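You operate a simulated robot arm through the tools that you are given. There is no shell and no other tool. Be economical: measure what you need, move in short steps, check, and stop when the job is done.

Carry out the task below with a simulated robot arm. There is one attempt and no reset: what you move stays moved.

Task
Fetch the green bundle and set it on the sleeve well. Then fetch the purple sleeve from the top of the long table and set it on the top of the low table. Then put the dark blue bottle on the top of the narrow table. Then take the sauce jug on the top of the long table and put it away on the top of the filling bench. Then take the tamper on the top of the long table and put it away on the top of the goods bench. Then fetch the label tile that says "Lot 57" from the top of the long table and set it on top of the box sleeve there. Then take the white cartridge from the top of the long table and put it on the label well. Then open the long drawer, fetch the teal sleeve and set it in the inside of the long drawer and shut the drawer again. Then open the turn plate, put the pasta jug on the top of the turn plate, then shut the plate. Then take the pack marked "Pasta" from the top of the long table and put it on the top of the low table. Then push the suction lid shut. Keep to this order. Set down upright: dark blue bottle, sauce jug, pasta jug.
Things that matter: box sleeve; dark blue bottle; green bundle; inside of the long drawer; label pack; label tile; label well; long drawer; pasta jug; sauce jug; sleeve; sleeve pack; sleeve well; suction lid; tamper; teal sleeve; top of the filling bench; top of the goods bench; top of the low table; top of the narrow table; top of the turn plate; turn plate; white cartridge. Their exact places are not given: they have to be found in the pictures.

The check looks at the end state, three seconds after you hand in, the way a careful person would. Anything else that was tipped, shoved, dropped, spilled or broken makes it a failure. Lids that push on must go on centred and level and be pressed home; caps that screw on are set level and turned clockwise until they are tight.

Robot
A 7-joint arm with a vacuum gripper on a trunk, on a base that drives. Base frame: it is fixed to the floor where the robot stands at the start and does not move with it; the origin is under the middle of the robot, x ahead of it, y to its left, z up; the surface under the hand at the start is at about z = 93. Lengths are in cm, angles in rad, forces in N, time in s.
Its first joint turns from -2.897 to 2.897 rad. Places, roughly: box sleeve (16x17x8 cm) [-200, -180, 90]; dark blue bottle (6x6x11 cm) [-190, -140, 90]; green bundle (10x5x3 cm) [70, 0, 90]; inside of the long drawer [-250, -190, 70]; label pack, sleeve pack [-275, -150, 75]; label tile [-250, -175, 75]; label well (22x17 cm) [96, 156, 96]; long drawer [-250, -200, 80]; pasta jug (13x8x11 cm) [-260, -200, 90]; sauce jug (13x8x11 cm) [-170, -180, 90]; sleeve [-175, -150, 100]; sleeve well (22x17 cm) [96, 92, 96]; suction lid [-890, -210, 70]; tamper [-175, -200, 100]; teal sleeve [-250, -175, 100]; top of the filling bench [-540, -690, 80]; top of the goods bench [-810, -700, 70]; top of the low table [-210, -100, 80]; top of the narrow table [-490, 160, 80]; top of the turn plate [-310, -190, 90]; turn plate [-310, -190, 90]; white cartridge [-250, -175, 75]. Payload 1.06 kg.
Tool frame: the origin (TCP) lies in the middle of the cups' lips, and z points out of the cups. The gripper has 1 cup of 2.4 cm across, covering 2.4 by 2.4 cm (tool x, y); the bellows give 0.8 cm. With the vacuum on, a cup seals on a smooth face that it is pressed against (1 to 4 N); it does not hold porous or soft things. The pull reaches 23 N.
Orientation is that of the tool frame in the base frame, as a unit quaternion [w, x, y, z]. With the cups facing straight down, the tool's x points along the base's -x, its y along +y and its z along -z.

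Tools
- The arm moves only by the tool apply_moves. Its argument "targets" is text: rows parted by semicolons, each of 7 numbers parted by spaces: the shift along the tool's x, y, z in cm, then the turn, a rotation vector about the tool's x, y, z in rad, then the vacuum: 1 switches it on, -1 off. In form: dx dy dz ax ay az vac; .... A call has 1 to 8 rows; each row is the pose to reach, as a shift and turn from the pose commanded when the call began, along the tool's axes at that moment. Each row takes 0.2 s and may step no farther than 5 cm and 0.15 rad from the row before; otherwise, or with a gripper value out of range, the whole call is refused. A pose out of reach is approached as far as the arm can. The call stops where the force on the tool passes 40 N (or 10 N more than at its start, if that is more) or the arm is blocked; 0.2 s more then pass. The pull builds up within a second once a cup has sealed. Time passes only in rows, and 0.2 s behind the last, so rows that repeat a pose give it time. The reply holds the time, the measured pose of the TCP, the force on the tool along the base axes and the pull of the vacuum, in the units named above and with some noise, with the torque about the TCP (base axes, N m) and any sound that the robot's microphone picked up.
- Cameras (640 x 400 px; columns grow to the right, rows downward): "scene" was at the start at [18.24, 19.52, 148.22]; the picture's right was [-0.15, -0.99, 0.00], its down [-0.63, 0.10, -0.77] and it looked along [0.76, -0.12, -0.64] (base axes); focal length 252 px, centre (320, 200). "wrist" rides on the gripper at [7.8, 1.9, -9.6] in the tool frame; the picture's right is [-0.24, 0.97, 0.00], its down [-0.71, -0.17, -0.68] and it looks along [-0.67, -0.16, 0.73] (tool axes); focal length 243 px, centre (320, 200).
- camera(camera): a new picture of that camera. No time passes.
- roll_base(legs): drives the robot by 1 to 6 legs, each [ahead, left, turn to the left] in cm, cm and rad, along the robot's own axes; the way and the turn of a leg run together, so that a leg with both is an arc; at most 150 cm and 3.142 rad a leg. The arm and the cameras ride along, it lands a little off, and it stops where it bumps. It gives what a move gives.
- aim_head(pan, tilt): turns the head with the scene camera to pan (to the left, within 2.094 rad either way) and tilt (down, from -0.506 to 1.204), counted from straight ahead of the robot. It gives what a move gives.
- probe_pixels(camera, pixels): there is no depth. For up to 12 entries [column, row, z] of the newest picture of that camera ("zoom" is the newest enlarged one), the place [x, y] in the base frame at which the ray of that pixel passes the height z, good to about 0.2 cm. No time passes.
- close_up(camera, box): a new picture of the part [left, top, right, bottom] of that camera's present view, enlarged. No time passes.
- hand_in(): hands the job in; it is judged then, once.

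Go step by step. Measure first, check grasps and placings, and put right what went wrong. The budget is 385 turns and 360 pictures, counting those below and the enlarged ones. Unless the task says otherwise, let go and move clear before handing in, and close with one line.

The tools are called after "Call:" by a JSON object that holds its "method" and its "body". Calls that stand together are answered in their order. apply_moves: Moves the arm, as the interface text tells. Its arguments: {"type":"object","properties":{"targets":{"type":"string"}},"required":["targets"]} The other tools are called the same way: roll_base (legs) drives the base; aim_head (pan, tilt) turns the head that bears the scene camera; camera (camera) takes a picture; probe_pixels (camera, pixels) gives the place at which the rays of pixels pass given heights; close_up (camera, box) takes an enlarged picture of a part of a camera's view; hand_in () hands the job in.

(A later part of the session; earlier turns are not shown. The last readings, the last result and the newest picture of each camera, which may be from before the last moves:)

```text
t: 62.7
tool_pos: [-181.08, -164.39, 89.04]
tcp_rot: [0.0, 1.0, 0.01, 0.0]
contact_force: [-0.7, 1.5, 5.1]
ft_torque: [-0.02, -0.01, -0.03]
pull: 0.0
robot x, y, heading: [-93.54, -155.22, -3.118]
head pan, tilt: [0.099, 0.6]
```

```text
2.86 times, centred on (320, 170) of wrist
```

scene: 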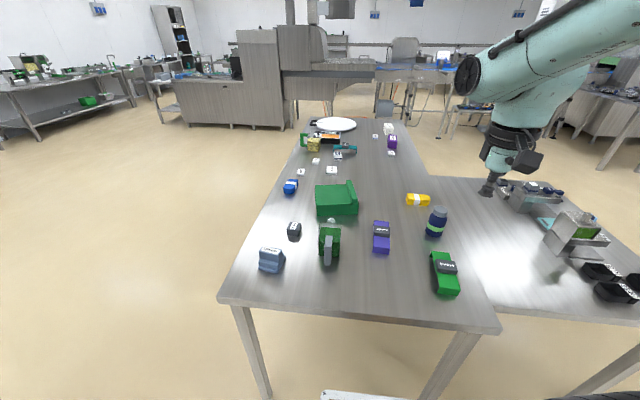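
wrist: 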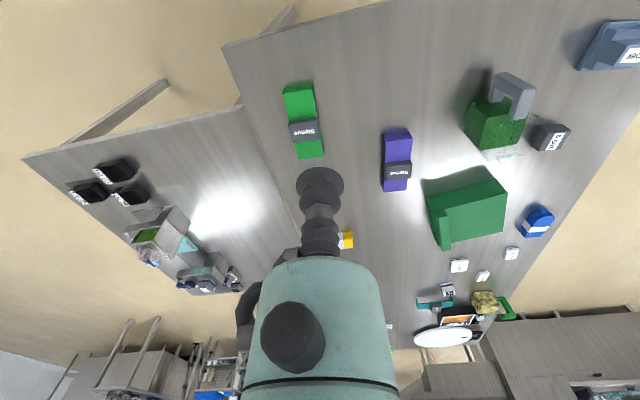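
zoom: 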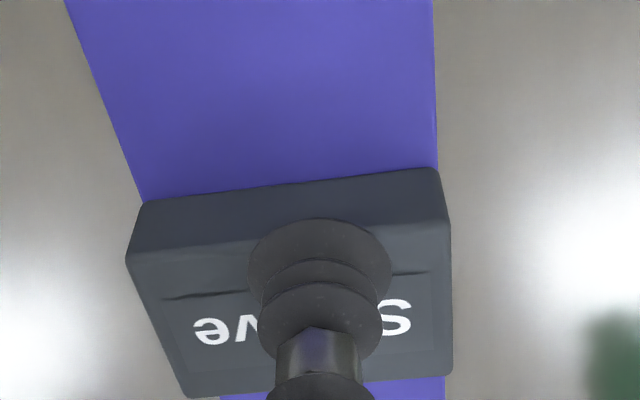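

Contact but no seal; the cup straddles the raised label edge. I'll lift slightly, shift 1.2 cm toward the block centre and press again.

Call:
{"method": "apply_moves", "body": {"targets": "0 0 -1.5 0 0 0 1;-1.2 0 -1.5 0 0 0 1;-1.2 0 -0.5 0 0 0 1;-1.2 0 0 0 0 0 1;-1.2 0 0 0 0 0 1;-1.2 0 0 0 0 0 1"}}

Call:
{"method": "close_up", "body": {"camera": "wrist", "box": [240, 100, 400, 240]}}

```text
t: 64.1
tool_pos: [-182.28, -164.49, 89.09]
tcp_rot: [0.0, 1.0, 0.011, -0.001]
contact_force: [-3.1, -3.7, 18.0]
ft_torque: [0.01, 0.0, 0.02]
pull: 22.6
robot x, y, heading: [-93.38, -155.32, -3.122]
head pan, tilt: [0.099, 0.6]
```

```text
2.86 times, centred on (320, 170) of wrist
```

zoom: 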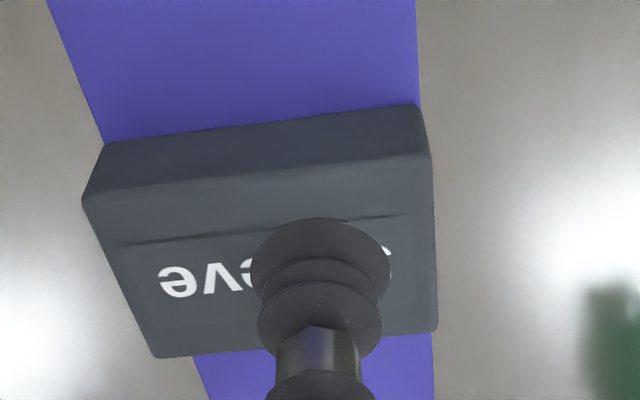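

Sealed, 22.6 N. I'll lift the sleeve and look at the low table for a free spot.

Call:
{"method": "apply_moves", "body": {"targets": "0 0 -3 0 0 0 1;0 0 -7 0 0 0 1;0 0 -12 0 0 0 1;0 0 -17 0 0 0 1;0 0 -20 0 0 0 1"}}

Call:
{"method": "aim_head", "body": {"pan": -0.3, "tilt": 0.7}}

Call:
{"method": "camera", "body": {"camera": "scene"}}

```text
t: 65.3
tool_pos: [-182.32, -164.38, 108.87]
tcp_rot: [0.0, 1.0, 0.011, 0.001]
contact_force: [0.3, 0.5, -1.2]
ft_torque: [-0.02, -0.01, 0.0]
pull: 22.3
robot x, y, heading: [-93.63, -155.5, -3.125]
head pan, tilt: [0.099, 0.6]
```

```text
t: 66.2
tool_pos: [-182.25, -164.29, 108.88]
tcp_rot: [0.0, 1.0, 0.011, -0.001]
contact_force: [-0.2, -0.5, -0.4]
ft_torque: [0.02, 0.01, 0.01]
pull: 22.7
robot x, y, heading: [-94.25, -155.53, -3.123]
head pan, tilt: [-0.3, 0.7]
```

```text
317 pictures are left
```

scene: 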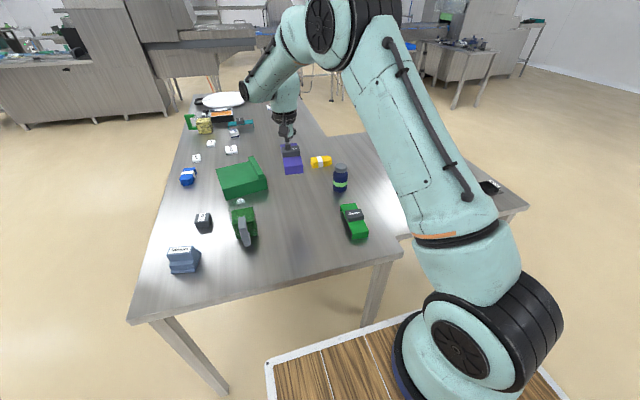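

The low table's near edge runs from (408,237) to (527,208) here. I'll probe those corners at several heights.

Call:
{"method": "probe_pixels", "body": {"camera": "scene", "pixels": [[527, 206, 72], [527, 206, 75], [527, 206, 78], [410, 234, 72], [410, 234, 75], [410, 234, 78], [403, 252, 86], [403, 252, 84], [130, 320, 84]]}}

```text
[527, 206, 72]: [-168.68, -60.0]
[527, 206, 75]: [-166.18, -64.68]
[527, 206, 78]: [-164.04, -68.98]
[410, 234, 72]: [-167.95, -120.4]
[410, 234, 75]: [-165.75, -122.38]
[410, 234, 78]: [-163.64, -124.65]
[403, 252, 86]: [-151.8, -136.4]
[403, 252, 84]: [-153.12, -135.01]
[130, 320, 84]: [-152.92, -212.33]
```

I'll strafe 35 cm right so that the low table is straight ahead, then look with the wrist camera.

Call:
{"method": "roll_base", "body": {"legs": [[0, -35, 0]]}}

Call:
{"method": "aim_head", "body": {"pan": 0.0, "tilt": 0.7}}

Call:
{"method": "camera", "body": {"camera": "scene"}}

Call:
{"method": "camera", "body": {"camera": "wrist"}}

```text
t: 68.4
tool_pos: [-183.04, -130.55, 108.81]
tcp_rot: [0.001, 1.0, 0.014, 0.0]
contact_force: [-0.3, 0.0, -0.3]
ft_torque: [-0.03, 0.03, -0.02]
pull: 23.2
robot x, y, heading: [-94.33, -120.82, -3.111]
head pan, tilt: [-0.3, 0.7]
```

```text
t: 69.2
tool_pos: [-182.97, -130.59, 108.97]
tcp_rot: [-0.001, 1.0, 0.014, -0.001]
contact_force: [0.3, 0.1, -0.1]
ft_torque: [0.0, 0.01, -0.02]
pull: 23.3
robot x, y, heading: [-94.58, -121.01, -3.109]
head pan, tilt: [0.0, 0.7]
```

```text
316 pictures are left
```

scene: 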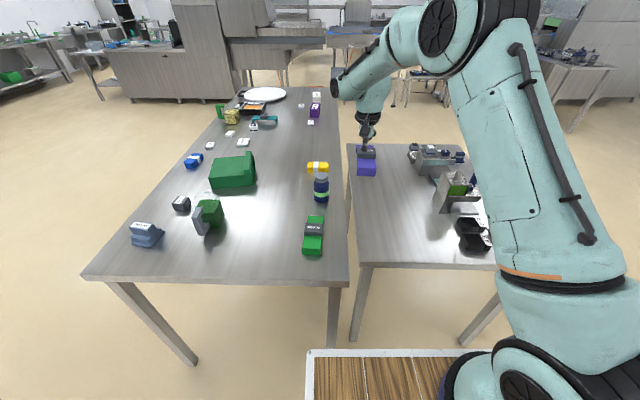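

```text
315 pictures are left
```

wrist: 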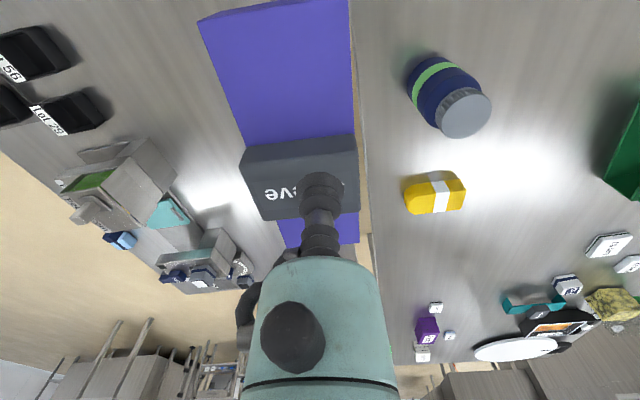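

The open patch of the low table is around scene (390,200). I'll probe it.

Call:
{"method": "probe_pixels", "body": {"camera": "scene", "pixels": [[390, 200, 76], [365, 262, 76], [349, 148, 76], [495, 265, 76], [460, 235, 76], [435, 210, 76], [347, 285, 85]]}}

Call:
{"method": "probe_pixels", "body": {"camera": "wrist", "pixels": [[200, 190, 76], [80, 150, 76], [100, 90, 76], [365, 180, 76], [365, 20, 76]]}}

```text
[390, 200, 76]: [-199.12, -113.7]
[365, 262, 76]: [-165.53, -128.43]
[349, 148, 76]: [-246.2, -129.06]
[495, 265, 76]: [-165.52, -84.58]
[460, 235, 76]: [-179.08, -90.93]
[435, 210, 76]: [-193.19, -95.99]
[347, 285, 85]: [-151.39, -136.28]
```

```text
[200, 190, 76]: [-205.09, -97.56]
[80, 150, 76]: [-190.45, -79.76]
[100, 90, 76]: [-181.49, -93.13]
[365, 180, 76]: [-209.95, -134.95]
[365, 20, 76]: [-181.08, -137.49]
```

Target for the sleeve: cup at (−188, −113). I'll move across and lower to z ≈ 88, then check.

Call:
{"method": "apply_moves", "body": {"targets": "-1.1 -4.4 0 0 0 0 1;-2.2 -8.8 0 0 0 0 1;-3.3 -13.3 0 0 0 0 1;-4.4 -17.7 0 0 0 0 1;-4.4 -17.7 5 0 0 0 1;-4.4 -17.7 10 0 0 0 1;-4.4 -17.7 15 0 0 0 1;-4.4 -17.7 20 0 0 0 1"}}

Call:
{"method": "camera", "body": {"camera": "scene"}}

Call:
{"method": "camera", "body": {"camera": "wrist"}}

```text
t: 71.0
tool_pos: [-187.82, -112.99, 88.96]
tcp_rot: [0.0, 1.0, 0.014, -0.001]
contact_force: [1.4, -0.1, -0.6]
ft_torque: [0.01, 0.0, 0.01]
pull: 22.5
robot x, y, heading: [-94.77, -121.08, -3.113]
head pan, tilt: [0.0, 0.7]
```

```text
314 pictures are left
```

scene: 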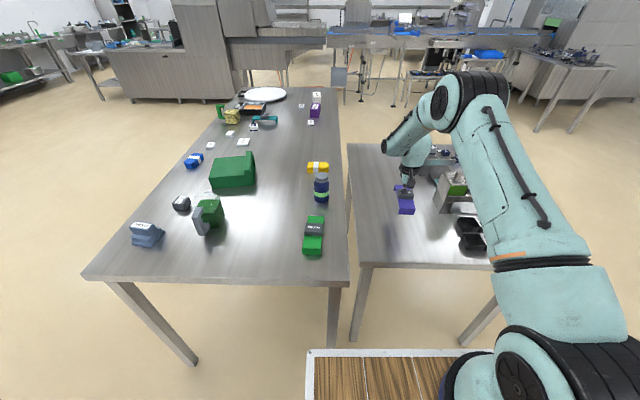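

```text
313 pictures are left
```

wrist: 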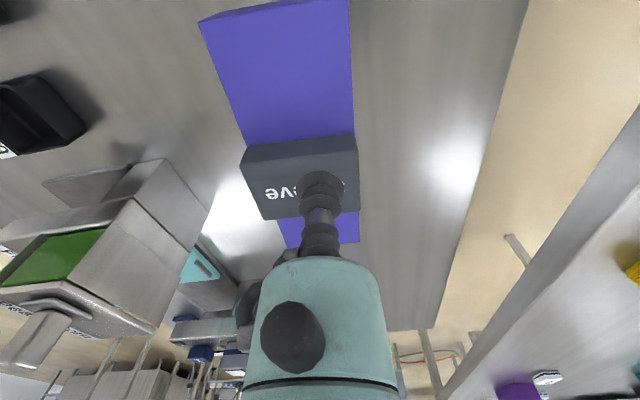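

Clear space below it. I'll lower in small steps until contact.

Call:
{"method": "apply_moves", "body": {"targets": "0 0 2.5 0 0 0 1;0 0 4.5 0 0 0 1;0 0 6 0 0 0 1;0 0 7 0 0 0 1;0 0 8 0 0 0 1;0 0 8.7 0 0 0 1"}}

Call:
{"method": "close_up", "body": {"camera": "scene", "box": [350, 150, 478, 230]}}

```text
t: 72.4
tool_pos: [-187.98, -112.89, 80.2]
tcp_rot: [0.0, 1.0, 0.014, 0.001]
contact_force: [0.0, 0.1, -0.6]
ft_torque: [-0.01, 0.02, 0.04]
pull: 23.2
robot x, y, heading: [-94.52, -120.94, -3.116]
head pan, tilt: [0.0, 0.7]
```

```text
5.00 times, centred on (414, 190) of scene
```

zoom: 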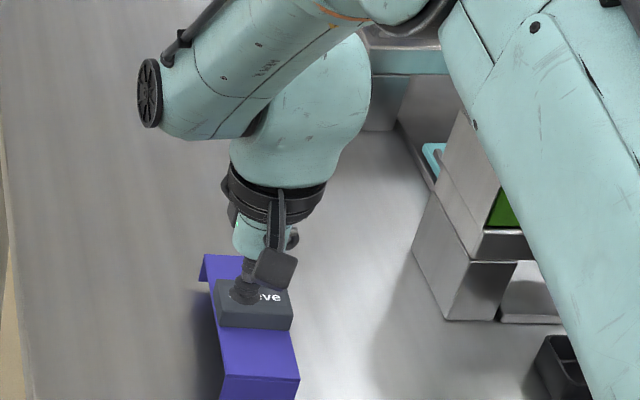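

Call:
{"method": "apply_moves", "body": {"targets": "0 0 0.6 0 0 0 1;0 0 1.2 0 0 0 1;0 0 1.8 0 0 0 1;0 0 2.4 0 0 0 1"}}

Call:
{"method": "close_up", "body": {"camera": "scene", "box": [350, 150, 478, 230]}}

```text
t: 73.3
tool_pos: [-188.23, -112.89, 78.77]
tcp_rot: [-0.001, 1.0, 0.014, -0.004]
contact_force: [-1.7, -0.1, 16.1]
ft_torque: [-0.01, 0.01, -0.04]
pull: 22.8
robot x, y, heading: [-94.31, -120.91, -3.113]
head pan, tilt: [0.0, 0.7]
stopped in row 4: the force on the tool passed its limit at 50 N (the readings are from after the stop); the commanded pose is now the measured one
```

```text
5.00 times, centred on (414, 190) of scene
```

zoom: 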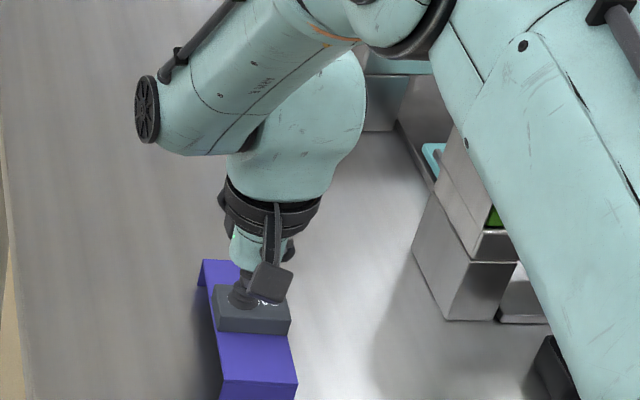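

It's down on the table. I'll release and rise.

Call:
{"method": "apply_moves", "body": {"targets": "0 0 -0.2 0 0 0 -1;0 0 -0.2 0 0 0 -1;0 0 -0.2 0 0 0 -1;0 0 -0.3 0 0 0 -1;0 0 -3 0 0 0 -1;0 0 -8 0 0 0 -1;0 0 -13 0 0 0 -1;0 0 -18 0 0 0 -1"}}

Call:
{"method": "apply_moves", "body": {"targets": "0 0 -5 0 0 0 -1;0 0 -10 0 0 0 -1;0 0 -15 0 0 0 -1;0 0 -20 0 0 0 -1;0 0 -24 0 0 0 -1"}}

Call:
{"method": "camera", "body": {"camera": "scene"}}

Call:
{"method": "camera", "body": {"camera": "wrist"}}

```text
t: 75.1
tool_pos: [-188.26, -112.91, 96.76]
tcp_rot: [0.0, 1.0, 0.014, 0.0]
contact_force: [0.1, 0.3, -0.9]
ft_torque: [-0.02, 0.02, -0.01]
pull: 0.1
robot x, y, heading: [-94.72, -120.6, -3.114]
head pan, tilt: [0.0, 0.7]
```

```text
t: 76.3
tool_pos: [-188.25, -112.83, 120.71]
tcp_rot: [-0.001, 1.0, 0.014, -0.001]
contact_force: [0.3, 0.8, -0.3]
ft_torque: [0.02, -0.02, 0.01]
pull: 0.0
robot x, y, heading: [-94.48, -121.32, -3.116]
head pan, tilt: [0.0, 0.7]
```

```text
310 pictures are left
```

scene: 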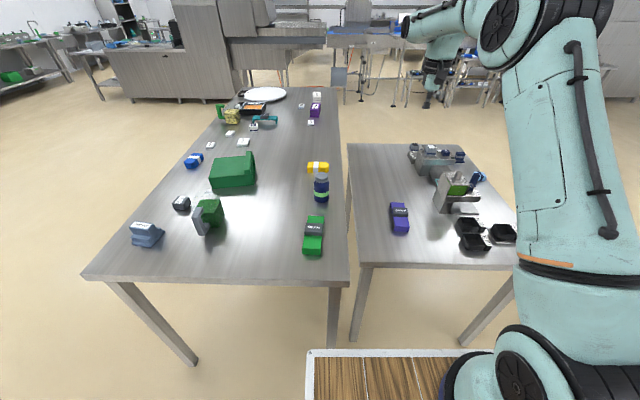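

```text
309 pictures are left
```

wrist: 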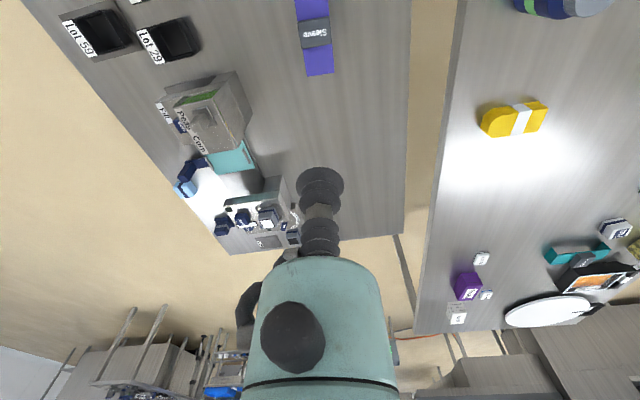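

The purple sleeve sits flat on the low table. Next is the dark blue bottle at scene (321,188); I'll measure the cap.

Call:
{"method": "close_up", "body": {"camera": "scene", "box": [297, 160, 345, 210]}}

Call:
{"method": "probe_pixels", "body": {"camera": "scene", "pixels": [[321.5, 179.5, 95], [321.5, 179.5, 96.5], [321.5, 179.5, 98], [321, 204, 85.5]]}}

```text
8.00 times, centred on (321, 185) of scene
```

zoom: 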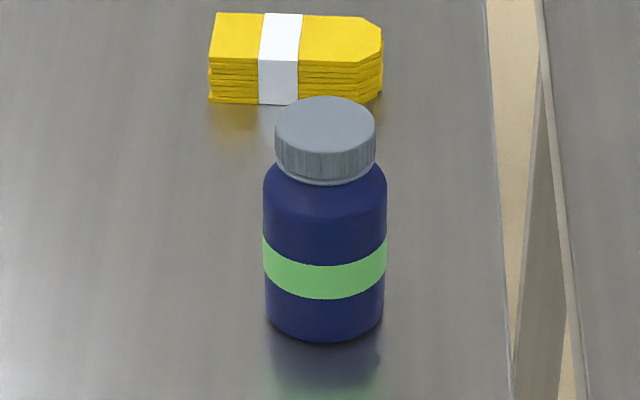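

```text
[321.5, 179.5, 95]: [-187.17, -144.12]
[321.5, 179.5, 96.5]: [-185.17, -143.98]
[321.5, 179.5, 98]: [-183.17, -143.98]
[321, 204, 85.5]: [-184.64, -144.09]
```

Call:
{"method": "probe_pixels", "body": {"camera": "zoom", "pixels": [[325, 125, 95], [325, 125, 96.5], [325, 125, 98], [325, 338, 85.5], [265, 310, 85.5], [384, 310, 85.5]]}}

Call:
{"method": "close_up", "body": {"camera": "wrist", "box": [500, 0, 628, 80]}}

```text
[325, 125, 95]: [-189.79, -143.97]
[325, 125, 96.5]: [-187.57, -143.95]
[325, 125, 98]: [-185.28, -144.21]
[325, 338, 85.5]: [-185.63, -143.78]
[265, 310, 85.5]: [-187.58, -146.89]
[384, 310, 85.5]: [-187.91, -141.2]
```

```text
5.00 times, centred on (564, 40) of wrist
```

zoom: 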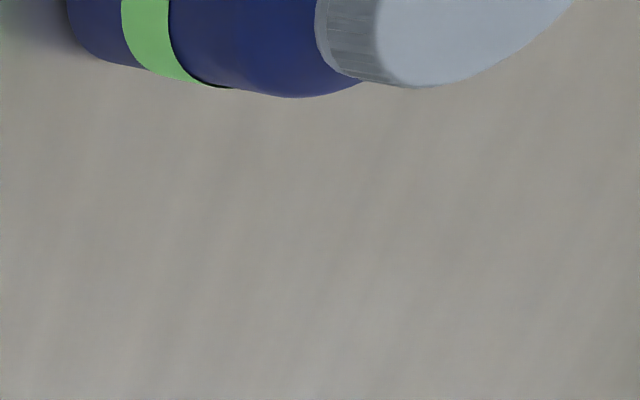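

The bottle centre is about (−188.4, −144), cap top near z 96. I'll strafe left 25 cm to bring it within comfortable reach.

Call:
{"method": "roll_base", "body": {"legs": [[3, 25, -0.03]]}}

Call:
{"method": "camera", "body": {"camera": "scene"}}

Call:
{"method": "camera", "body": {"camera": "wrist"}}

```text
t: 78.1
tool_pos: [-190.59, -135.78, 120.85]
tcp_rot: [0.0, 1.0, -0.001, -0.002]
contact_force: [0.5, 0.0, 0.2]
ft_torque: [0.02, -0.02, 0.02]
pull: 0.2
robot x, y, heading: [-97.35, -145.99, 3.139]
head pan, tilt: [0.0, 0.7]
```

```text
306 pictures are left
```

scene: 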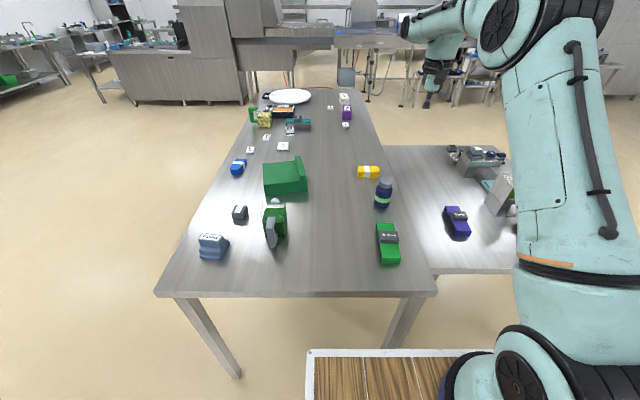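

```text
305 pictures are left
```

wrist: 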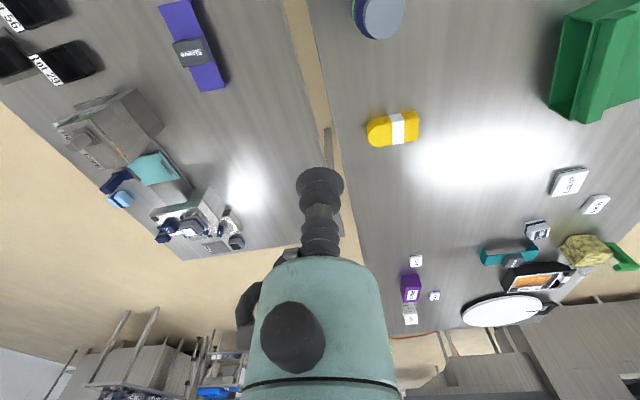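

Call:
{"method": "close_up", "body": {"camera": "scene", "box": [360, 165, 408, 215]}}

Call:
{"method": "probe_pixels", "body": {"camera": "wrist", "pixels": [[384, 16, 95], [384, 16, 96.5], [384, 16, 98]]}}

```text
8.00 times, centred on (384, 190) of scene
```

zoom: 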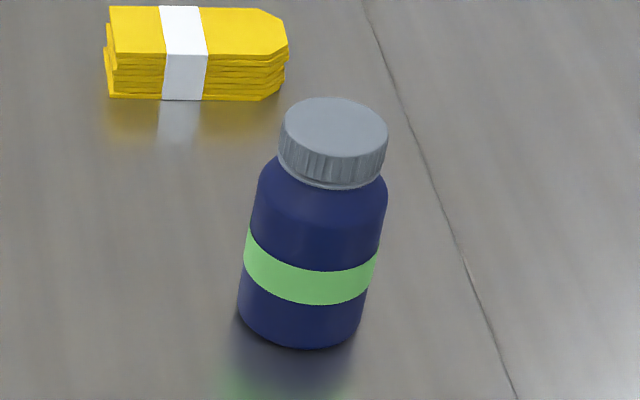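

```text
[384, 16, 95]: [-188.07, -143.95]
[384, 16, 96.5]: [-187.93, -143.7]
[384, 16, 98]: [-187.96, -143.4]
```

The wrist ray gives the cap at (−188.1, −143.9). I'll go above it and descend to z ≈ 99.

Call:
{"method": "apply_moves", "body": {"targets": "1.2 4.1 0 0 0 0 -1;2.5 8.1 0 0 0 0 -1;2.5 8.1 5 0 0 0 -1;2.5 8.1 10 0 0 0 -1;2.5 8.1 15 0 0 0 -1;2.5 8.1 19 0 0 0 -1;2.5 8.1 21.5 0 0 0 -1"}}

Call:
{"method": "close_up", "body": {"camera": "scene", "box": [344, 150, 424, 215]}}

Call:
{"method": "close_up", "body": {"camera": "wrist", "box": [240, 100, 400, 240]}}

```text
t: 79.7
tool_pos: [-188.16, -143.71, 99.33]
tcp_rot: [0.0, 1.0, -0.001, -0.002]
contact_force: [0.1, -0.1, -0.6]
ft_torque: [0.04, 0.01, 0.01]
pull: 0.0
robot x, y, heading: [-97.24, -146.73, 3.138]
head pan, tilt: [0.0, 0.7]
```

```text
6.15 times, centred on (384, 182) of scene
```

zoom: 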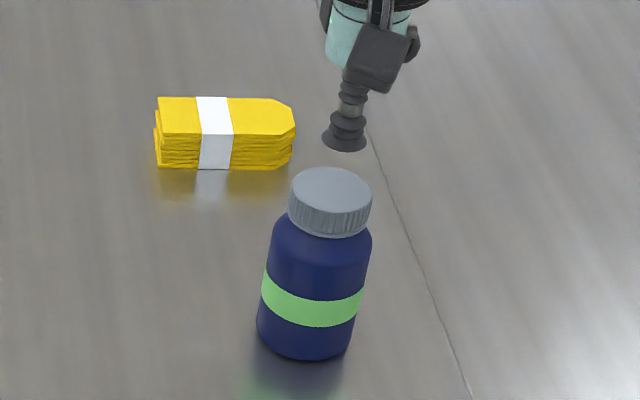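

```text
2.86 times, centred on (320, 170) of wrist
```

zoom: 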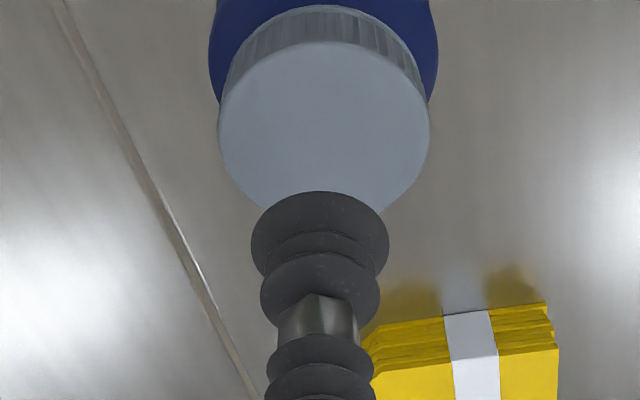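

Call:
{"method": "probe_pixels", "body": {"camera": "zoom", "pixels": [[324, 128, 95], [324, 128, 96], [324, 128, 97], [320, 235, 99.3]]}}

Call:
{"method": "probe_pixels", "body": {"camera": "scene", "pixels": [[385.6, 180.5, 95], [385.6, 180.5, 96], [385.6, 180.5, 97], [388, 172, 99.3]]}}

```text
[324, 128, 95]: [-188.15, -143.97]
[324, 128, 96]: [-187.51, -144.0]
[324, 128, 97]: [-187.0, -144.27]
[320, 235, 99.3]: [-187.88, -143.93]
```

```text
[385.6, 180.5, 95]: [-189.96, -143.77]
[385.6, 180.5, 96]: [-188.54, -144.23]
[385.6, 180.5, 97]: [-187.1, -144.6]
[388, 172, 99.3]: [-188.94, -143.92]
```

Cap centre is (−187.7, −144.1); a small correction, then press down with the vacuum on.

Call:
{"method": "apply_moves", "body": {"targets": "0.4 0.3 1.5 0 0 0 1;0.4 0.3 2.5 0 0 0 1;0.4 0.3 3 0 0 0 1;0.4 0.3 3.4 0 0 0 1;0.4 0.3 3.4 0 0 0 1;0.4 0.3 3.4 0 0 0 1"}}

```text
t: 81.1
tool_pos: [-187.76, -144.16, 95.99]
tcp_rot: [0.0, 1.0, -0.001, -0.001]
contact_force: [1.0, -1.1, 6.0]
ft_torque: [-0.02, -0.02, 0.0]
pull: 22.6
robot x, y, heading: [-97.11, -146.64, 3.137]
head pan, tilt: [0.0, 0.7]
```

Sealed on the cap. I'll lift it and pull the arm in.

Call:
{"method": "apply_moves", "body": {"targets": "0 0 -3 0 0 0 1;0 0 -8 0 0 0 1;0 0 -13 0 0 0 1;0 0 -18 0 0 0 1;0 0 -23 0 0 0 1"}}

Call:
{"method": "apply_moves", "body": {"targets": "4.5 0 0 0 0 0 1;9 0 0 0 0 0 1;13.5 0 0 0 0 0 1;18 0 0 0 0 0 1;22.5 0 0 0 0 0 1;27 0 0 0 0 0 1;31 0 0 0 0 0 1"}}

Call:
{"method": "aim_head", "body": {"pan": -0.9, "tilt": 0.3}}

Call:
{"method": "camera", "body": {"camera": "scene"}}

```text
t: 82.3
tool_pos: [-187.68, -143.89, 119.2]
tcp_rot: [0.0, 1.0, -0.001, -0.002]
contact_force: [-0.8, 0.6, -2.4]
ft_torque: [-0.04, -0.04, 0.0]
pull: 22.9
robot x, y, heading: [-97.39, -146.41, 3.134]
head pan, tilt: [0.0, 0.7]
```

```text
t: 83.9
tool_pos: [-156.75, -144.16, 118.72]
tcp_rot: [0.0, 1.0, 0.0, -0.002]
contact_force: [-0.3, -0.7, -2.3]
ft_torque: [-0.02, -0.02, 0.02]
pull: 22.7
robot x, y, heading: [-97.22, -146.53, 3.138]
head pan, tilt: [0.0, 0.7]
```

```text
t: 85.1
tool_pos: [-156.66, -144.26, 118.78]
tcp_rot: [0.001, 1.0, -0.001, -0.002]
contact_force: [-0.6, 0.6, -2.0]
ft_torque: [0.01, 0.02, 0.01]
pull: 23.0
robot x, y, heading: [-96.98, -146.27, 3.14]
head pan, tilt: [-0.901, 0.3]
```

```text
301 pictures are left
```

scene: 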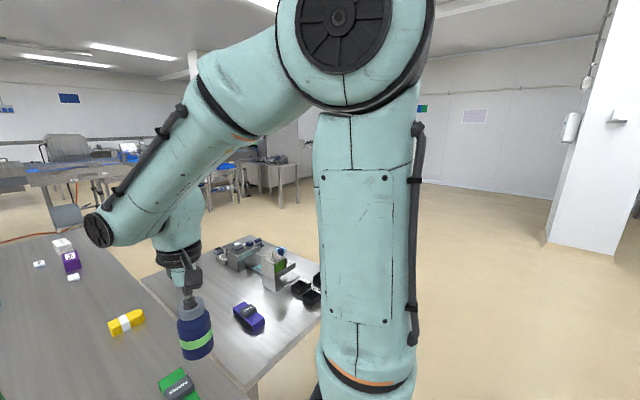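

I'll strafe out of the aisle to y ≈ 0 and then turn toward (−490, 160).

Call:
{"method": "roll_base", "body": {"legs": [[0, -150, 0], [0, 0, -0.4]]}}

Call:
{"method": "aim_head", "body": {"pan": 0.1, "tilt": 0.25}}

Call:
{"method": "camera", "body": {"camera": "scene"}}

```text
t: 93.8
tool_pos: [-150.29, 30.46, 118.79]
tcp_rot: [0.0, 0.979, -0.206, -0.002]
contact_force: [0.5, 0.7, -1.9]
ft_torque: [-0.04, 0.03, 0.01]
pull: 22.9
robot x, y, heading: [-96.77, 4.7, 2.728]
head pan, tilt: [-0.901, 0.3]
```

```text
t: 95.1
tool_pos: [-150.23, 30.47, 118.83]
tcp_rot: [0.0, 0.978, -0.206, -0.002]
contact_force: [-1.0, -0.3, -2.6]
ft_torque: [-0.01, -0.01, 0.0]
pull: 22.6
robot x, y, heading: [-96.65, 4.66, 2.725]
head pan, tilt: [0.099, 0.25]
```

```text
300 pictures are left
```

scene: 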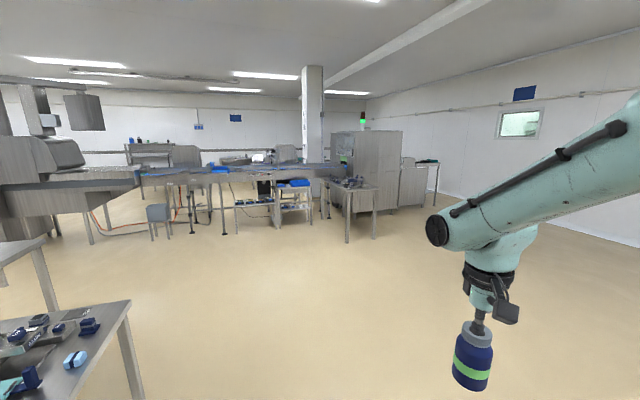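

Candidates for the narrow table: (350,188) and (430,163). I'll enlarge and probe.

Call:
{"method": "close_up", "body": {"camera": "scene", "box": [300, 130, 460, 250]}}

Call:
{"method": "probe_pixels", "body": {"camera": "scene", "pixels": [[350, 185, 80], [430, 162, 80], [347, 242, 0], [375, 238, 0], [330, 218, 0], [375, 186, 78], [347, 190, 78]]}}

```text
3.33 times, centred on (380, 190) of scene
```

zoom: 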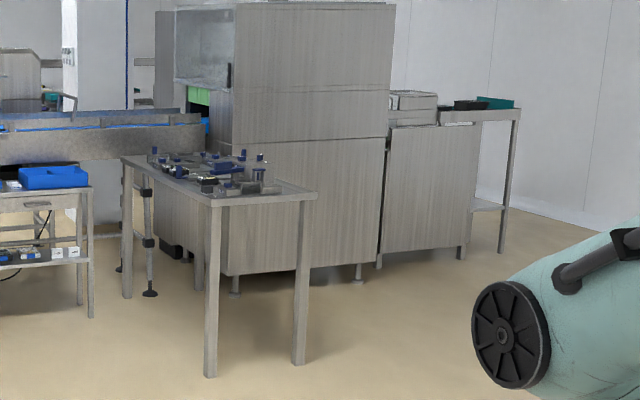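

```text
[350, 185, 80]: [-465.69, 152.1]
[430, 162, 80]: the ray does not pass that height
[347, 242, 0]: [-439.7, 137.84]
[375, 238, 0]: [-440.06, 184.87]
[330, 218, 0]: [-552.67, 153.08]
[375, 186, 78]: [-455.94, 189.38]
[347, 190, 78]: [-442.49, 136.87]
```

That's the narrow table: near end at x ≈ −440, y ≈ 137…188. I'll drive toward (−365, 158) and face it.

Call:
{"method": "roll_base", "body": {"legs": [[0, 0, -0.09], [150, 0, 0], [140, 0, 0], [0, 0, 0.5]]}}

Call:
{"method": "aim_head", "body": {"pan": 0.1, "tilt": 0.4}}

Call:
{"method": "camera", "body": {"camera": "scene"}}

```text
t: 110.9
tool_pos: [-407.7, 144.4, 118.76]
tcp_rot: [0.0, 1.0, -0.005, -0.001]
contact_force: [0.2, -0.1, -2.0]
ft_torque: [-0.01, 0.01, -0.04]
pull: 23.2
robot x, y, heading: [-348.26, 141.79, 3.138]
head pan, tilt: [0.099, 0.25]
```

```text
t: 111.6
tool_pos: [-407.71, 144.41, 118.85]
tcp_rot: [-0.001, 1.0, -0.005, -0.001]
contact_force: [-0.3, 0.5, -1.9]
ft_torque: [-0.02, -0.04, 0.02]
pull: 23.2
robot x, y, heading: [-348.05, 141.81, 3.131]
head pan, tilt: [0.099, 0.4]
```

```text
298 pictures are left
```

scene: 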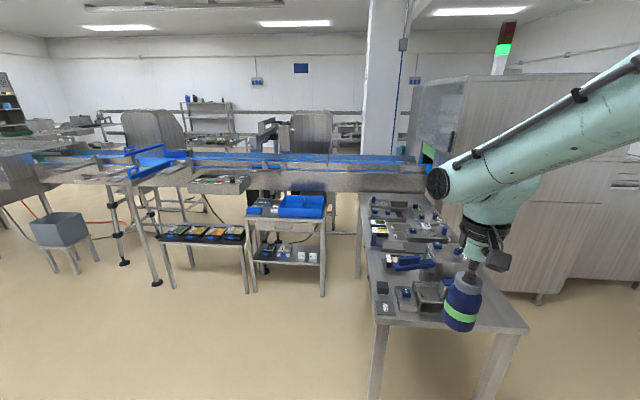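

The table's left part is crowded; the right near part looks free. I'll enlarge and probe.

Call:
{"method": "close_up", "body": {"camera": "scene", "box": [350, 180, 542, 340]}}

Call:
{"method": "camera", "body": {"camera": "wrist"}}

Call:
{"method": "probe_pixels", "body": {"camera": "scene", "pixels": [[376, 324, 78], [527, 330, 78], [440, 312, 78], [450, 290, 78], [495, 300, 78], [370, 212, 78]]}}

```text
2.50 times, centred on (446, 260) of scene
```

zoom: 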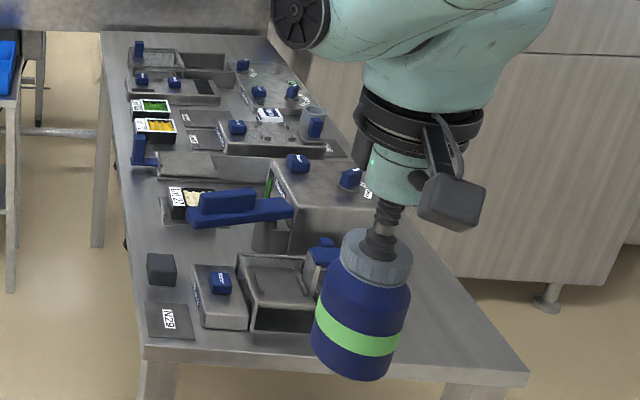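

```text
296 pictures are left
```

wrist: 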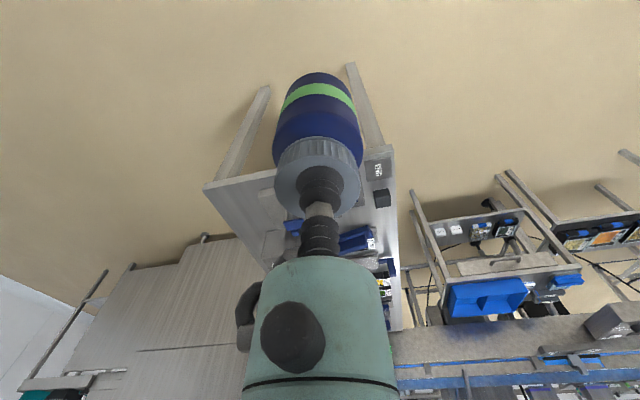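

```text
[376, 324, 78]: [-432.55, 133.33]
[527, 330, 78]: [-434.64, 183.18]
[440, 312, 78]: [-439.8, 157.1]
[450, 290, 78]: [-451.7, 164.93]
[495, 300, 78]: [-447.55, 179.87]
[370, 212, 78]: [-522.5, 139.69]
```

I'll move 24 cm right and 22 cm ahead so that the free strip on the right lies in front of the arm.

Call:
{"method": "roll_base", "body": {"legs": [[22, -28, 0]]}}

Call:
{"method": "aim_head", "body": {"pan": -0.1, "tilt": 0.75}}

Call:
{"method": "camera", "body": {"camera": "scene"}}

Call:
{"method": "camera", "body": {"camera": "wrist"}}

```text
t: 113.9
tool_pos: [-429.58, 172.01, 118.85]
tcp_rot: [0.0, 1.0, -0.003, -0.001]
contact_force: [-0.5, 0.0, -2.6]
ft_torque: [-0.03, -0.01, -0.02]
pull: 22.7
robot x, y, heading: [-370.21, 169.46, 3.137]
head pan, tilt: [0.099, 0.4]
```

```text
t: 114.7
tool_pos: [-429.61, 171.93, 118.76]
tcp_rot: [0.0, 1.0, -0.003, -0.001]
contact_force: [0.8, -0.7, -2.0]
ft_torque: [0.02, -0.02, 0.01]
pull: 23.0
robot x, y, heading: [-370.01, 169.43, 3.137]
head pan, tilt: [-0.099, 0.75]
```

```text
295 pictures are left
```

scene: 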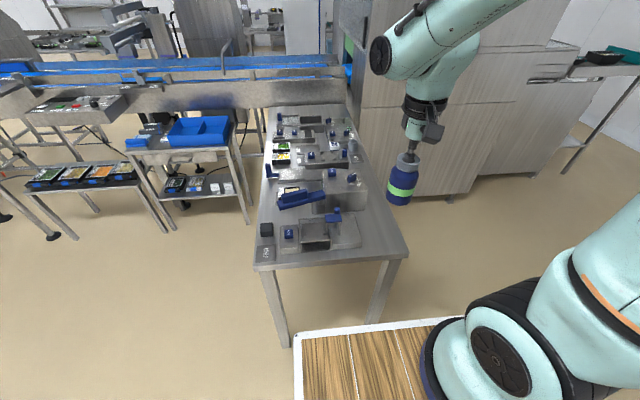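

```text
294 pictures are left
```

wrist: 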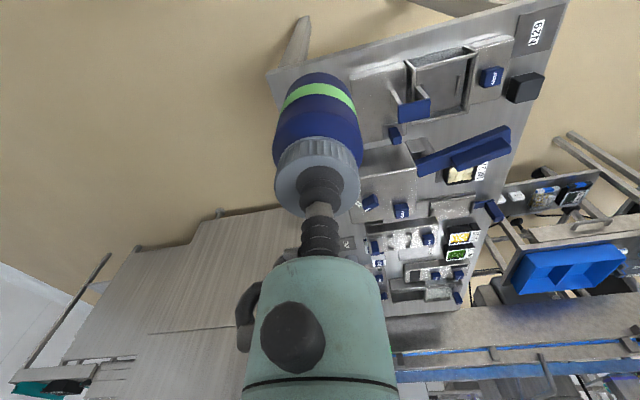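

Call:
{"method": "close_up", "body": {"camera": "scene", "box": [250, 160, 410, 275]}}

Call:
{"method": "probe_pixels", "body": {"camera": "scene", "pixels": [[256, 268, 78], [407, 255, 78], [362, 240, 78], [380, 230, 78], [375, 205, 78], [345, 246, 78], [360, 210, 78]]}}

```text
3.48 times, centred on (330, 218) of scene
```

zoom: 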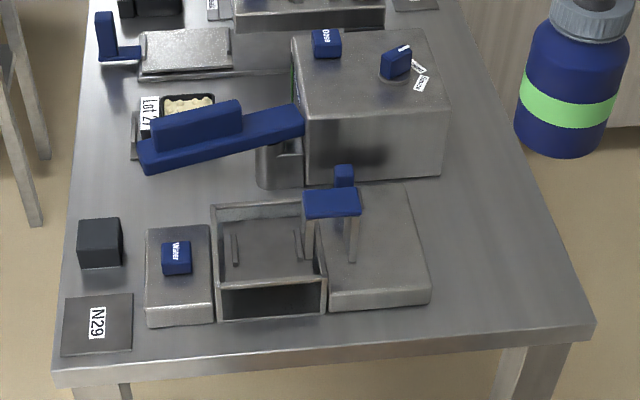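

```text
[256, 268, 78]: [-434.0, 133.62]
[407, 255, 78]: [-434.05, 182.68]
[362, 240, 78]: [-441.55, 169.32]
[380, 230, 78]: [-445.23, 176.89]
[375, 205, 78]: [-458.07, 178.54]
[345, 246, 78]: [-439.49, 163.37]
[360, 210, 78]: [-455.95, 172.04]
```

Free spot at (−445, 176.5). I'll move there and lower to z ≈ 93.

Call:
{"method": "apply_moves", "body": {"targets": "-4 -1.2 0 0 0 0 1;-8 -2.4 0 0 0 0 1;-12 -3.6 0 0 0 0 1;-15.4 -4.6 0 0 0 0 1;-15.4 -4.6 5 0 0 0 1;-15.4 -4.6 10 0 0 0 1;-15.4 -4.6 15 0 0 0 1;-15.4 -4.6 20 0 0 0 1"}}

Call:
{"method": "apply_moves", "body": {"targets": "0 0 3 0 0 0 1;0 0 5.5 0 0 0 1"}}

Call:
{"method": "close_up", "body": {"camera": "scene", "box": [300, 160, 460, 275]}}

```text
t: 116.5
tool_pos: [-444.97, 176.45, 98.99]
tcp_rot: [0.001, 1.0, -0.003, -0.003]
contact_force: [-0.1, 0.4, -1.4]
ft_torque: [-0.01, 0.0, 0.02]
pull: 23.5
robot x, y, heading: [-369.82, 169.54, 3.134]
head pan, tilt: [-0.099, 0.75]
```

```text
t: 117.1
tool_pos: [-445.1, 176.56, 93.52]
tcp_rot: [0.0, 1.0, -0.001, -0.002]
contact_force: [0.1, -1.0, -1.8]
ft_torque: [0.01, 0.03, -0.02]
pull: 22.6
robot x, y, heading: [-370.13, 169.67, 3.133]
head pan, tilt: [-0.099, 0.75]
```

```text
3.48 times, centred on (380, 218) of scene
```

zoom: 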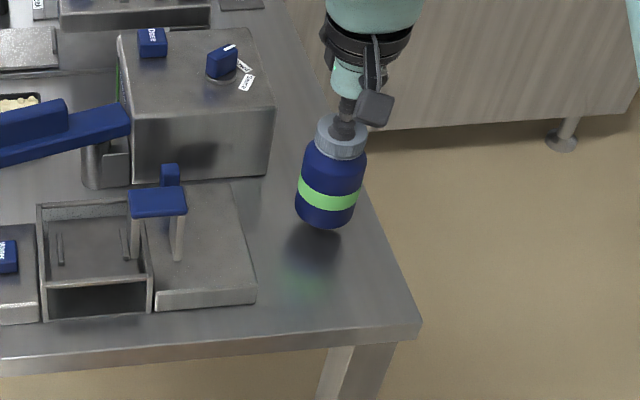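

The bottle is above free table. I'll lower gently to contact.

Call:
{"method": "apply_moves", "body": {"targets": "0 0 1.5 0 0 0 1;0 0 3 0 0 0 1;0 0 4 0 0 0 1;0 0 4.5 0 0 0 1;0 0 4.9 0 0 0 1"}}

Call:
{"method": "close_up", "body": {"camera": "scene", "box": [300, 160, 460, 275]}}

```text
t: 117.9
tool_pos: [-445.18, 176.59, 90.1]
tcp_rot: [-0.001, 1.0, -0.003, -0.005]
contact_force: [6.7, -0.4, 22.8]
ft_torque: [0.03, 0.06, 0.02]
pull: 22.7
robot x, y, heading: [-370.04, 169.76, 3.139]
head pan, tilt: [-0.099, 0.75]
stopped in row 3: the force on the tool passed its limit at 54 N (the readings are from after the stop); the commanded pose is now the measured one
```

```text
3.48 times, centred on (380, 218) of scene
```

zoom: 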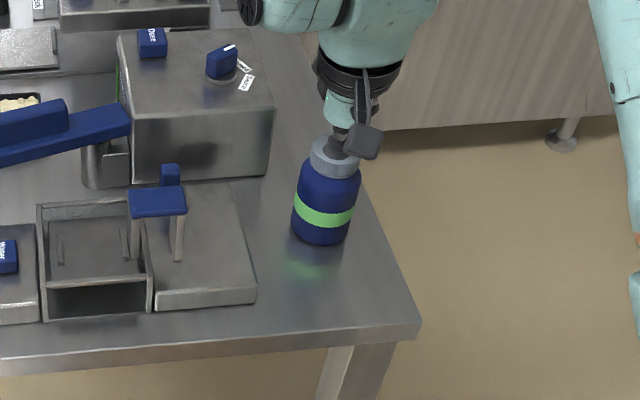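

The bottle stands on the table. I'll ease off, release and rise.

Call:
{"method": "apply_moves", "body": {"targets": "0 0 -0.3 0 0 0 1;0 0 -0.3 0 0 0 -1;0 0 -0.3 0 0 0 -1;0 0 -0.3 0 0 0 -1;0 0 -0.5 0 0 0 -1;0 0 -3 0 0 0 -1;0 0 -8 0 0 0 -1;0 0 -13 0 0 0 -1"}}

Call:
{"method": "apply_moves", "body": {"targets": "0 0 -5 0 0 0 -1;0 0 -10 0 0 0 -1;3 0 -14 0 0 0 -1;7 0 -17 0 0 0 -1;12 0 -17 0 0 0 -1;17 0 -17 0 0 0 -1;19 0 -17 0 0 0 -1"}}

Call:
{"method": "camera", "body": {"camera": "scene"}}

```text
t: 119.7
tool_pos: [-445.17, 176.42, 102.95]
tcp_rot: [-0.001, 1.0, -0.003, -0.004]
contact_force: [0.4, 0.5, -0.3]
ft_torque: [-0.01, 0.0, 0.01]
pull: 0.1
robot x, y, heading: [-370.08, 169.36, 3.135]
head pan, tilt: [-0.099, 0.75]
```

```text
t: 121.3
tool_pos: [-426.07, 176.54, 119.62]
tcp_rot: [0.0, 1.0, -0.002, -0.003]
contact_force: [0.4, 0.3, 0.0]
ft_torque: [-0.05, -0.04, -0.01]
pull: 0.2
robot x, y, heading: [-370.33, 169.62, 3.134]
head pan, tilt: [-0.099, 0.75]
```

```text
290 pictures are left
```

scene: 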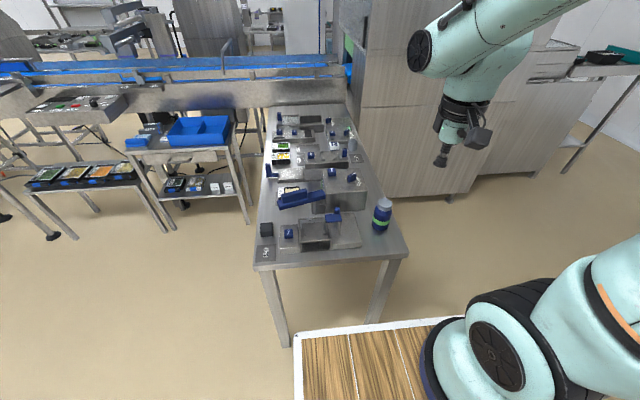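

The bottle stands upright on the narrow table. Now I'll drive back to the aisle at the long table's end for the sauce jug.

Call:
{"method": "roll_base", "body": {"legs": [[-91, 53, 0], [-91, 53, 0], [-91, 53, 0]]}}

Call:
{"method": "roll_base", "body": {"legs": [[0, 140, 0]]}}

```text
t: 136.6
tool_pos: [-153.63, 21.22, 119.71]
tcp_rot: [0.0, 1.0, 0.014, -0.003]
contact_force: [-0.5, 0.6, 0.0]
ft_torque: [-0.01, -0.02, 0.0]
pull: 0.0
robot x, y, heading: [-97.53, 16.07, -3.119]
head pan, tilt: [-0.099, 0.75]
```

```text
t: 143.7
tool_pos: [-149.05, -121.11, 119.64]
tcp_rot: [-0.001, 1.0, 0.019, -0.003]
contact_force: [0.1, 1.2, 0.2]
ft_torque: [0.0, 0.01, -0.02]
pull: 0.1
robot x, y, heading: [-93.48, -125.39, -3.104]
head pan, tilt: [-0.099, 0.75]
```

Call:
{"method": "roll_base", "body": {"legs": [[0, 58, -0.037]]}}

Call:
{"method": "aim_head", "body": {"pan": 0.1, "tilt": 0.7}}

Call:
{"method": "camera", "body": {"camera": "scene"}}

Call:
{"method": "camera", "body": {"camera": "wrist"}}

```text
t: 146.9
tool_pos: [-147.69, -176.99, 119.73]
tcp_rot: [-0.001, 1.0, 0.005, -0.003]
contact_force: [-0.9, 0.0, -0.2]
ft_torque: [0.04, 0.01, 0.0]
pull: 0.0
robot x, y, heading: [-91.74, -183.14, -3.137]
head pan, tilt: [-0.099, 0.75]
```

```text
t: 147.7
tool_pos: [-147.65, -176.96, 119.66]
tcp_rot: [-0.001, 1.0, 0.004, -0.004]
contact_force: [0.4, -0.4, -0.4]
ft_torque: [-0.03, -0.01, -0.02]
pull: 0.0
robot x, y, heading: [-91.54, -183.11, -3.133]
head pan, tilt: [0.099, 0.7]
```

```text
289 pictures are left
```

scene: 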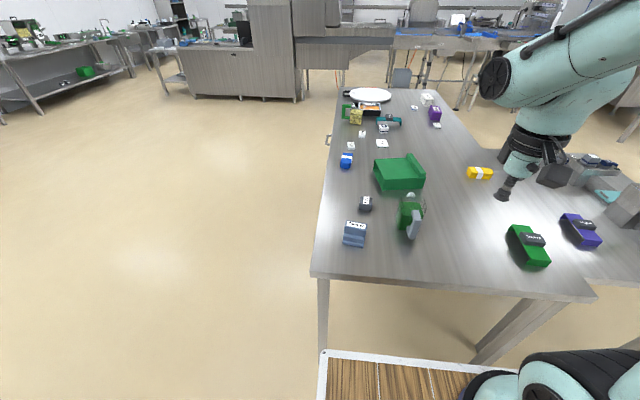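

```text
288 pictures are left
```

wrist: 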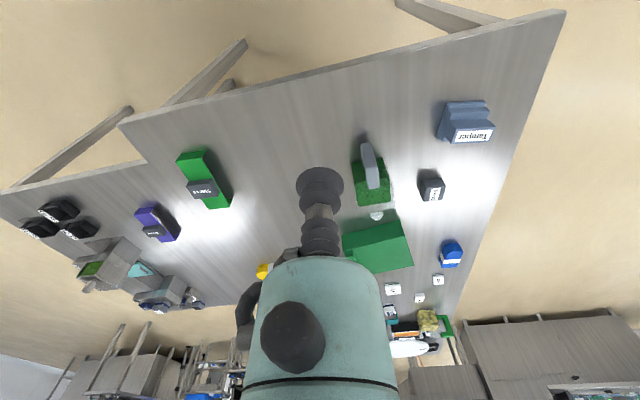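

The sauce jug shows at scene (410,215). I'll enlarge it from both cameras.

Call:
{"method": "close_up", "body": {"camera": "scene", "box": [380, 180, 444, 250]}}

Call:
{"method": "close_up", "body": {"camera": "wrist", "box": [330, 120, 410, 230]}}

```text
5.71 times, centred on (412, 215) of scene
```

zoom: 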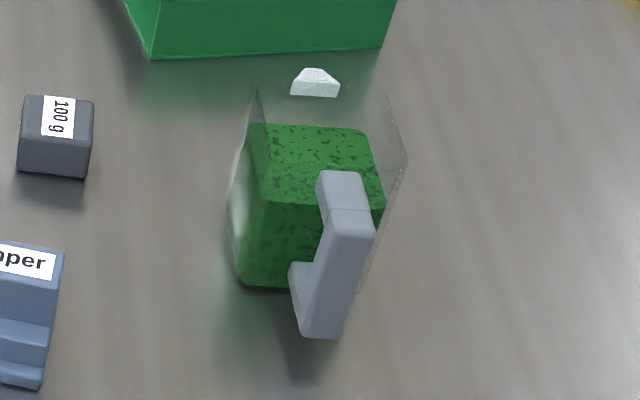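

```text
3.64 times, centred on (370, 175) of wrist
```

zoom: 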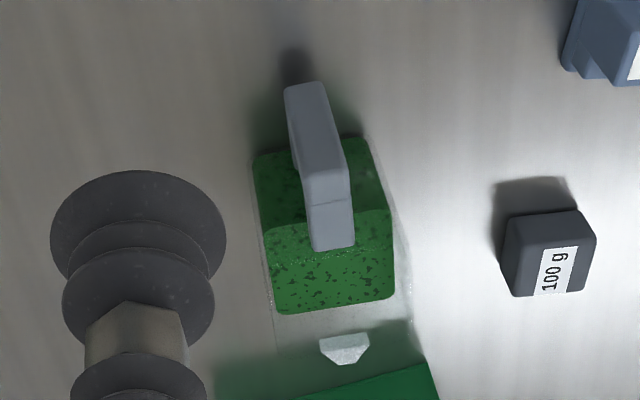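

The jug has an open transparent body, with a gray C-handle toward me whose flat top is ~2.6 cm wide. I'll get nearer for an exact look.

Call:
{"method": "probe_pixels", "body": {"camera": "wrist", "pixels": [[372.5, 183, 95], [372.5, 183, 97], [372.5, 183, 99], [367, 160, 95]]}}

Call:
{"method": "probe_pixels", "body": {"camera": "scene", "pixels": [[416, 213, 93], [416, 213, 95], [416, 213, 97], [416, 213, 99], [411, 238, 90]]}}

```text
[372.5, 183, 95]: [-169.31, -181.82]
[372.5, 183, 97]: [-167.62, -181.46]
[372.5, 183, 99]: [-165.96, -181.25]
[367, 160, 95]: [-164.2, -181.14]
```

```text
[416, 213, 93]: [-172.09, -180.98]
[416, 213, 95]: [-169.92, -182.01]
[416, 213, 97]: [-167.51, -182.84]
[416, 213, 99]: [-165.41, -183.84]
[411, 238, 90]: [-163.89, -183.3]
```

Handle top is at about (−169, −182, 95.5). I'll move to just above it at z ≈ 104.

Call:
{"method": "apply_moves", "body": {"targets": "-4.3 1 0 0 0 0 -1;-8.6 2 0 0 0 0 -1;-12.9 3 0 0 0 0 -1;-17 4 0 0 0 0 -1;-21.3 4.9 0 0 0 0 -1;-21.3 4.9 5 0 0 0 -1;-21.3 4.9 10 0 0 0 -1;-21.3 4.9 15 0 0 0 -1"}}

Call:
{"method": "close_up", "body": {"camera": "wrist", "box": [240, 60, 400, 230]}}

Call:
{"method": "close_up", "body": {"camera": "scene", "box": [380, 160, 460, 250]}}

```text
t: 149.5
tool_pos: [-169.07, -182.12, 104.77]
tcp_rot: [0.0, 1.0, 0.004, -0.004]
contact_force: [0.4, -0.5, 0.1]
ft_torque: [0.0, 0.01, -0.03]
pull: 0.1
robot x, y, heading: [-91.71, -183.07, -3.134]
head pan, tilt: [0.099, 0.7]
```

```text
2.35 times, centred on (320, 145) of wrist
```

zoom: 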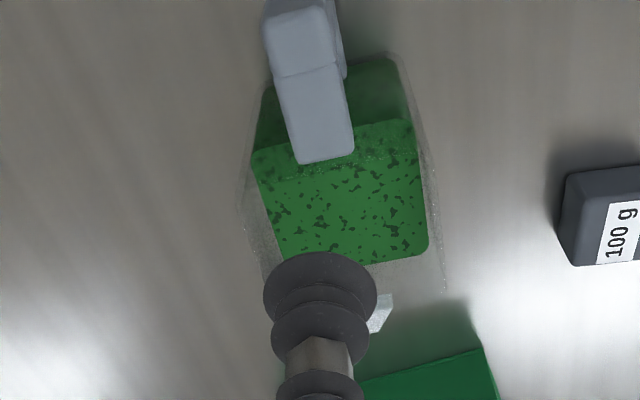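

```text
4.44 times, centred on (420, 205) of scene
```

zoom: 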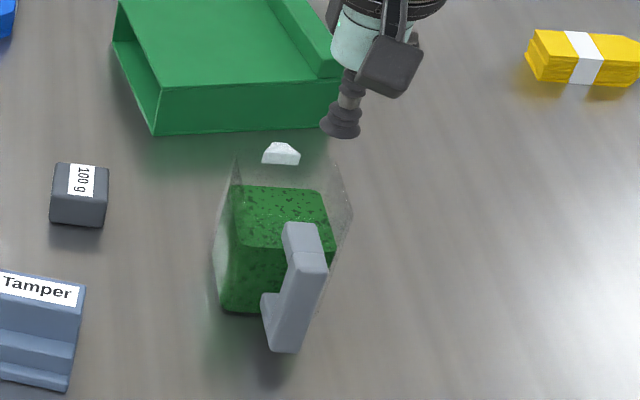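

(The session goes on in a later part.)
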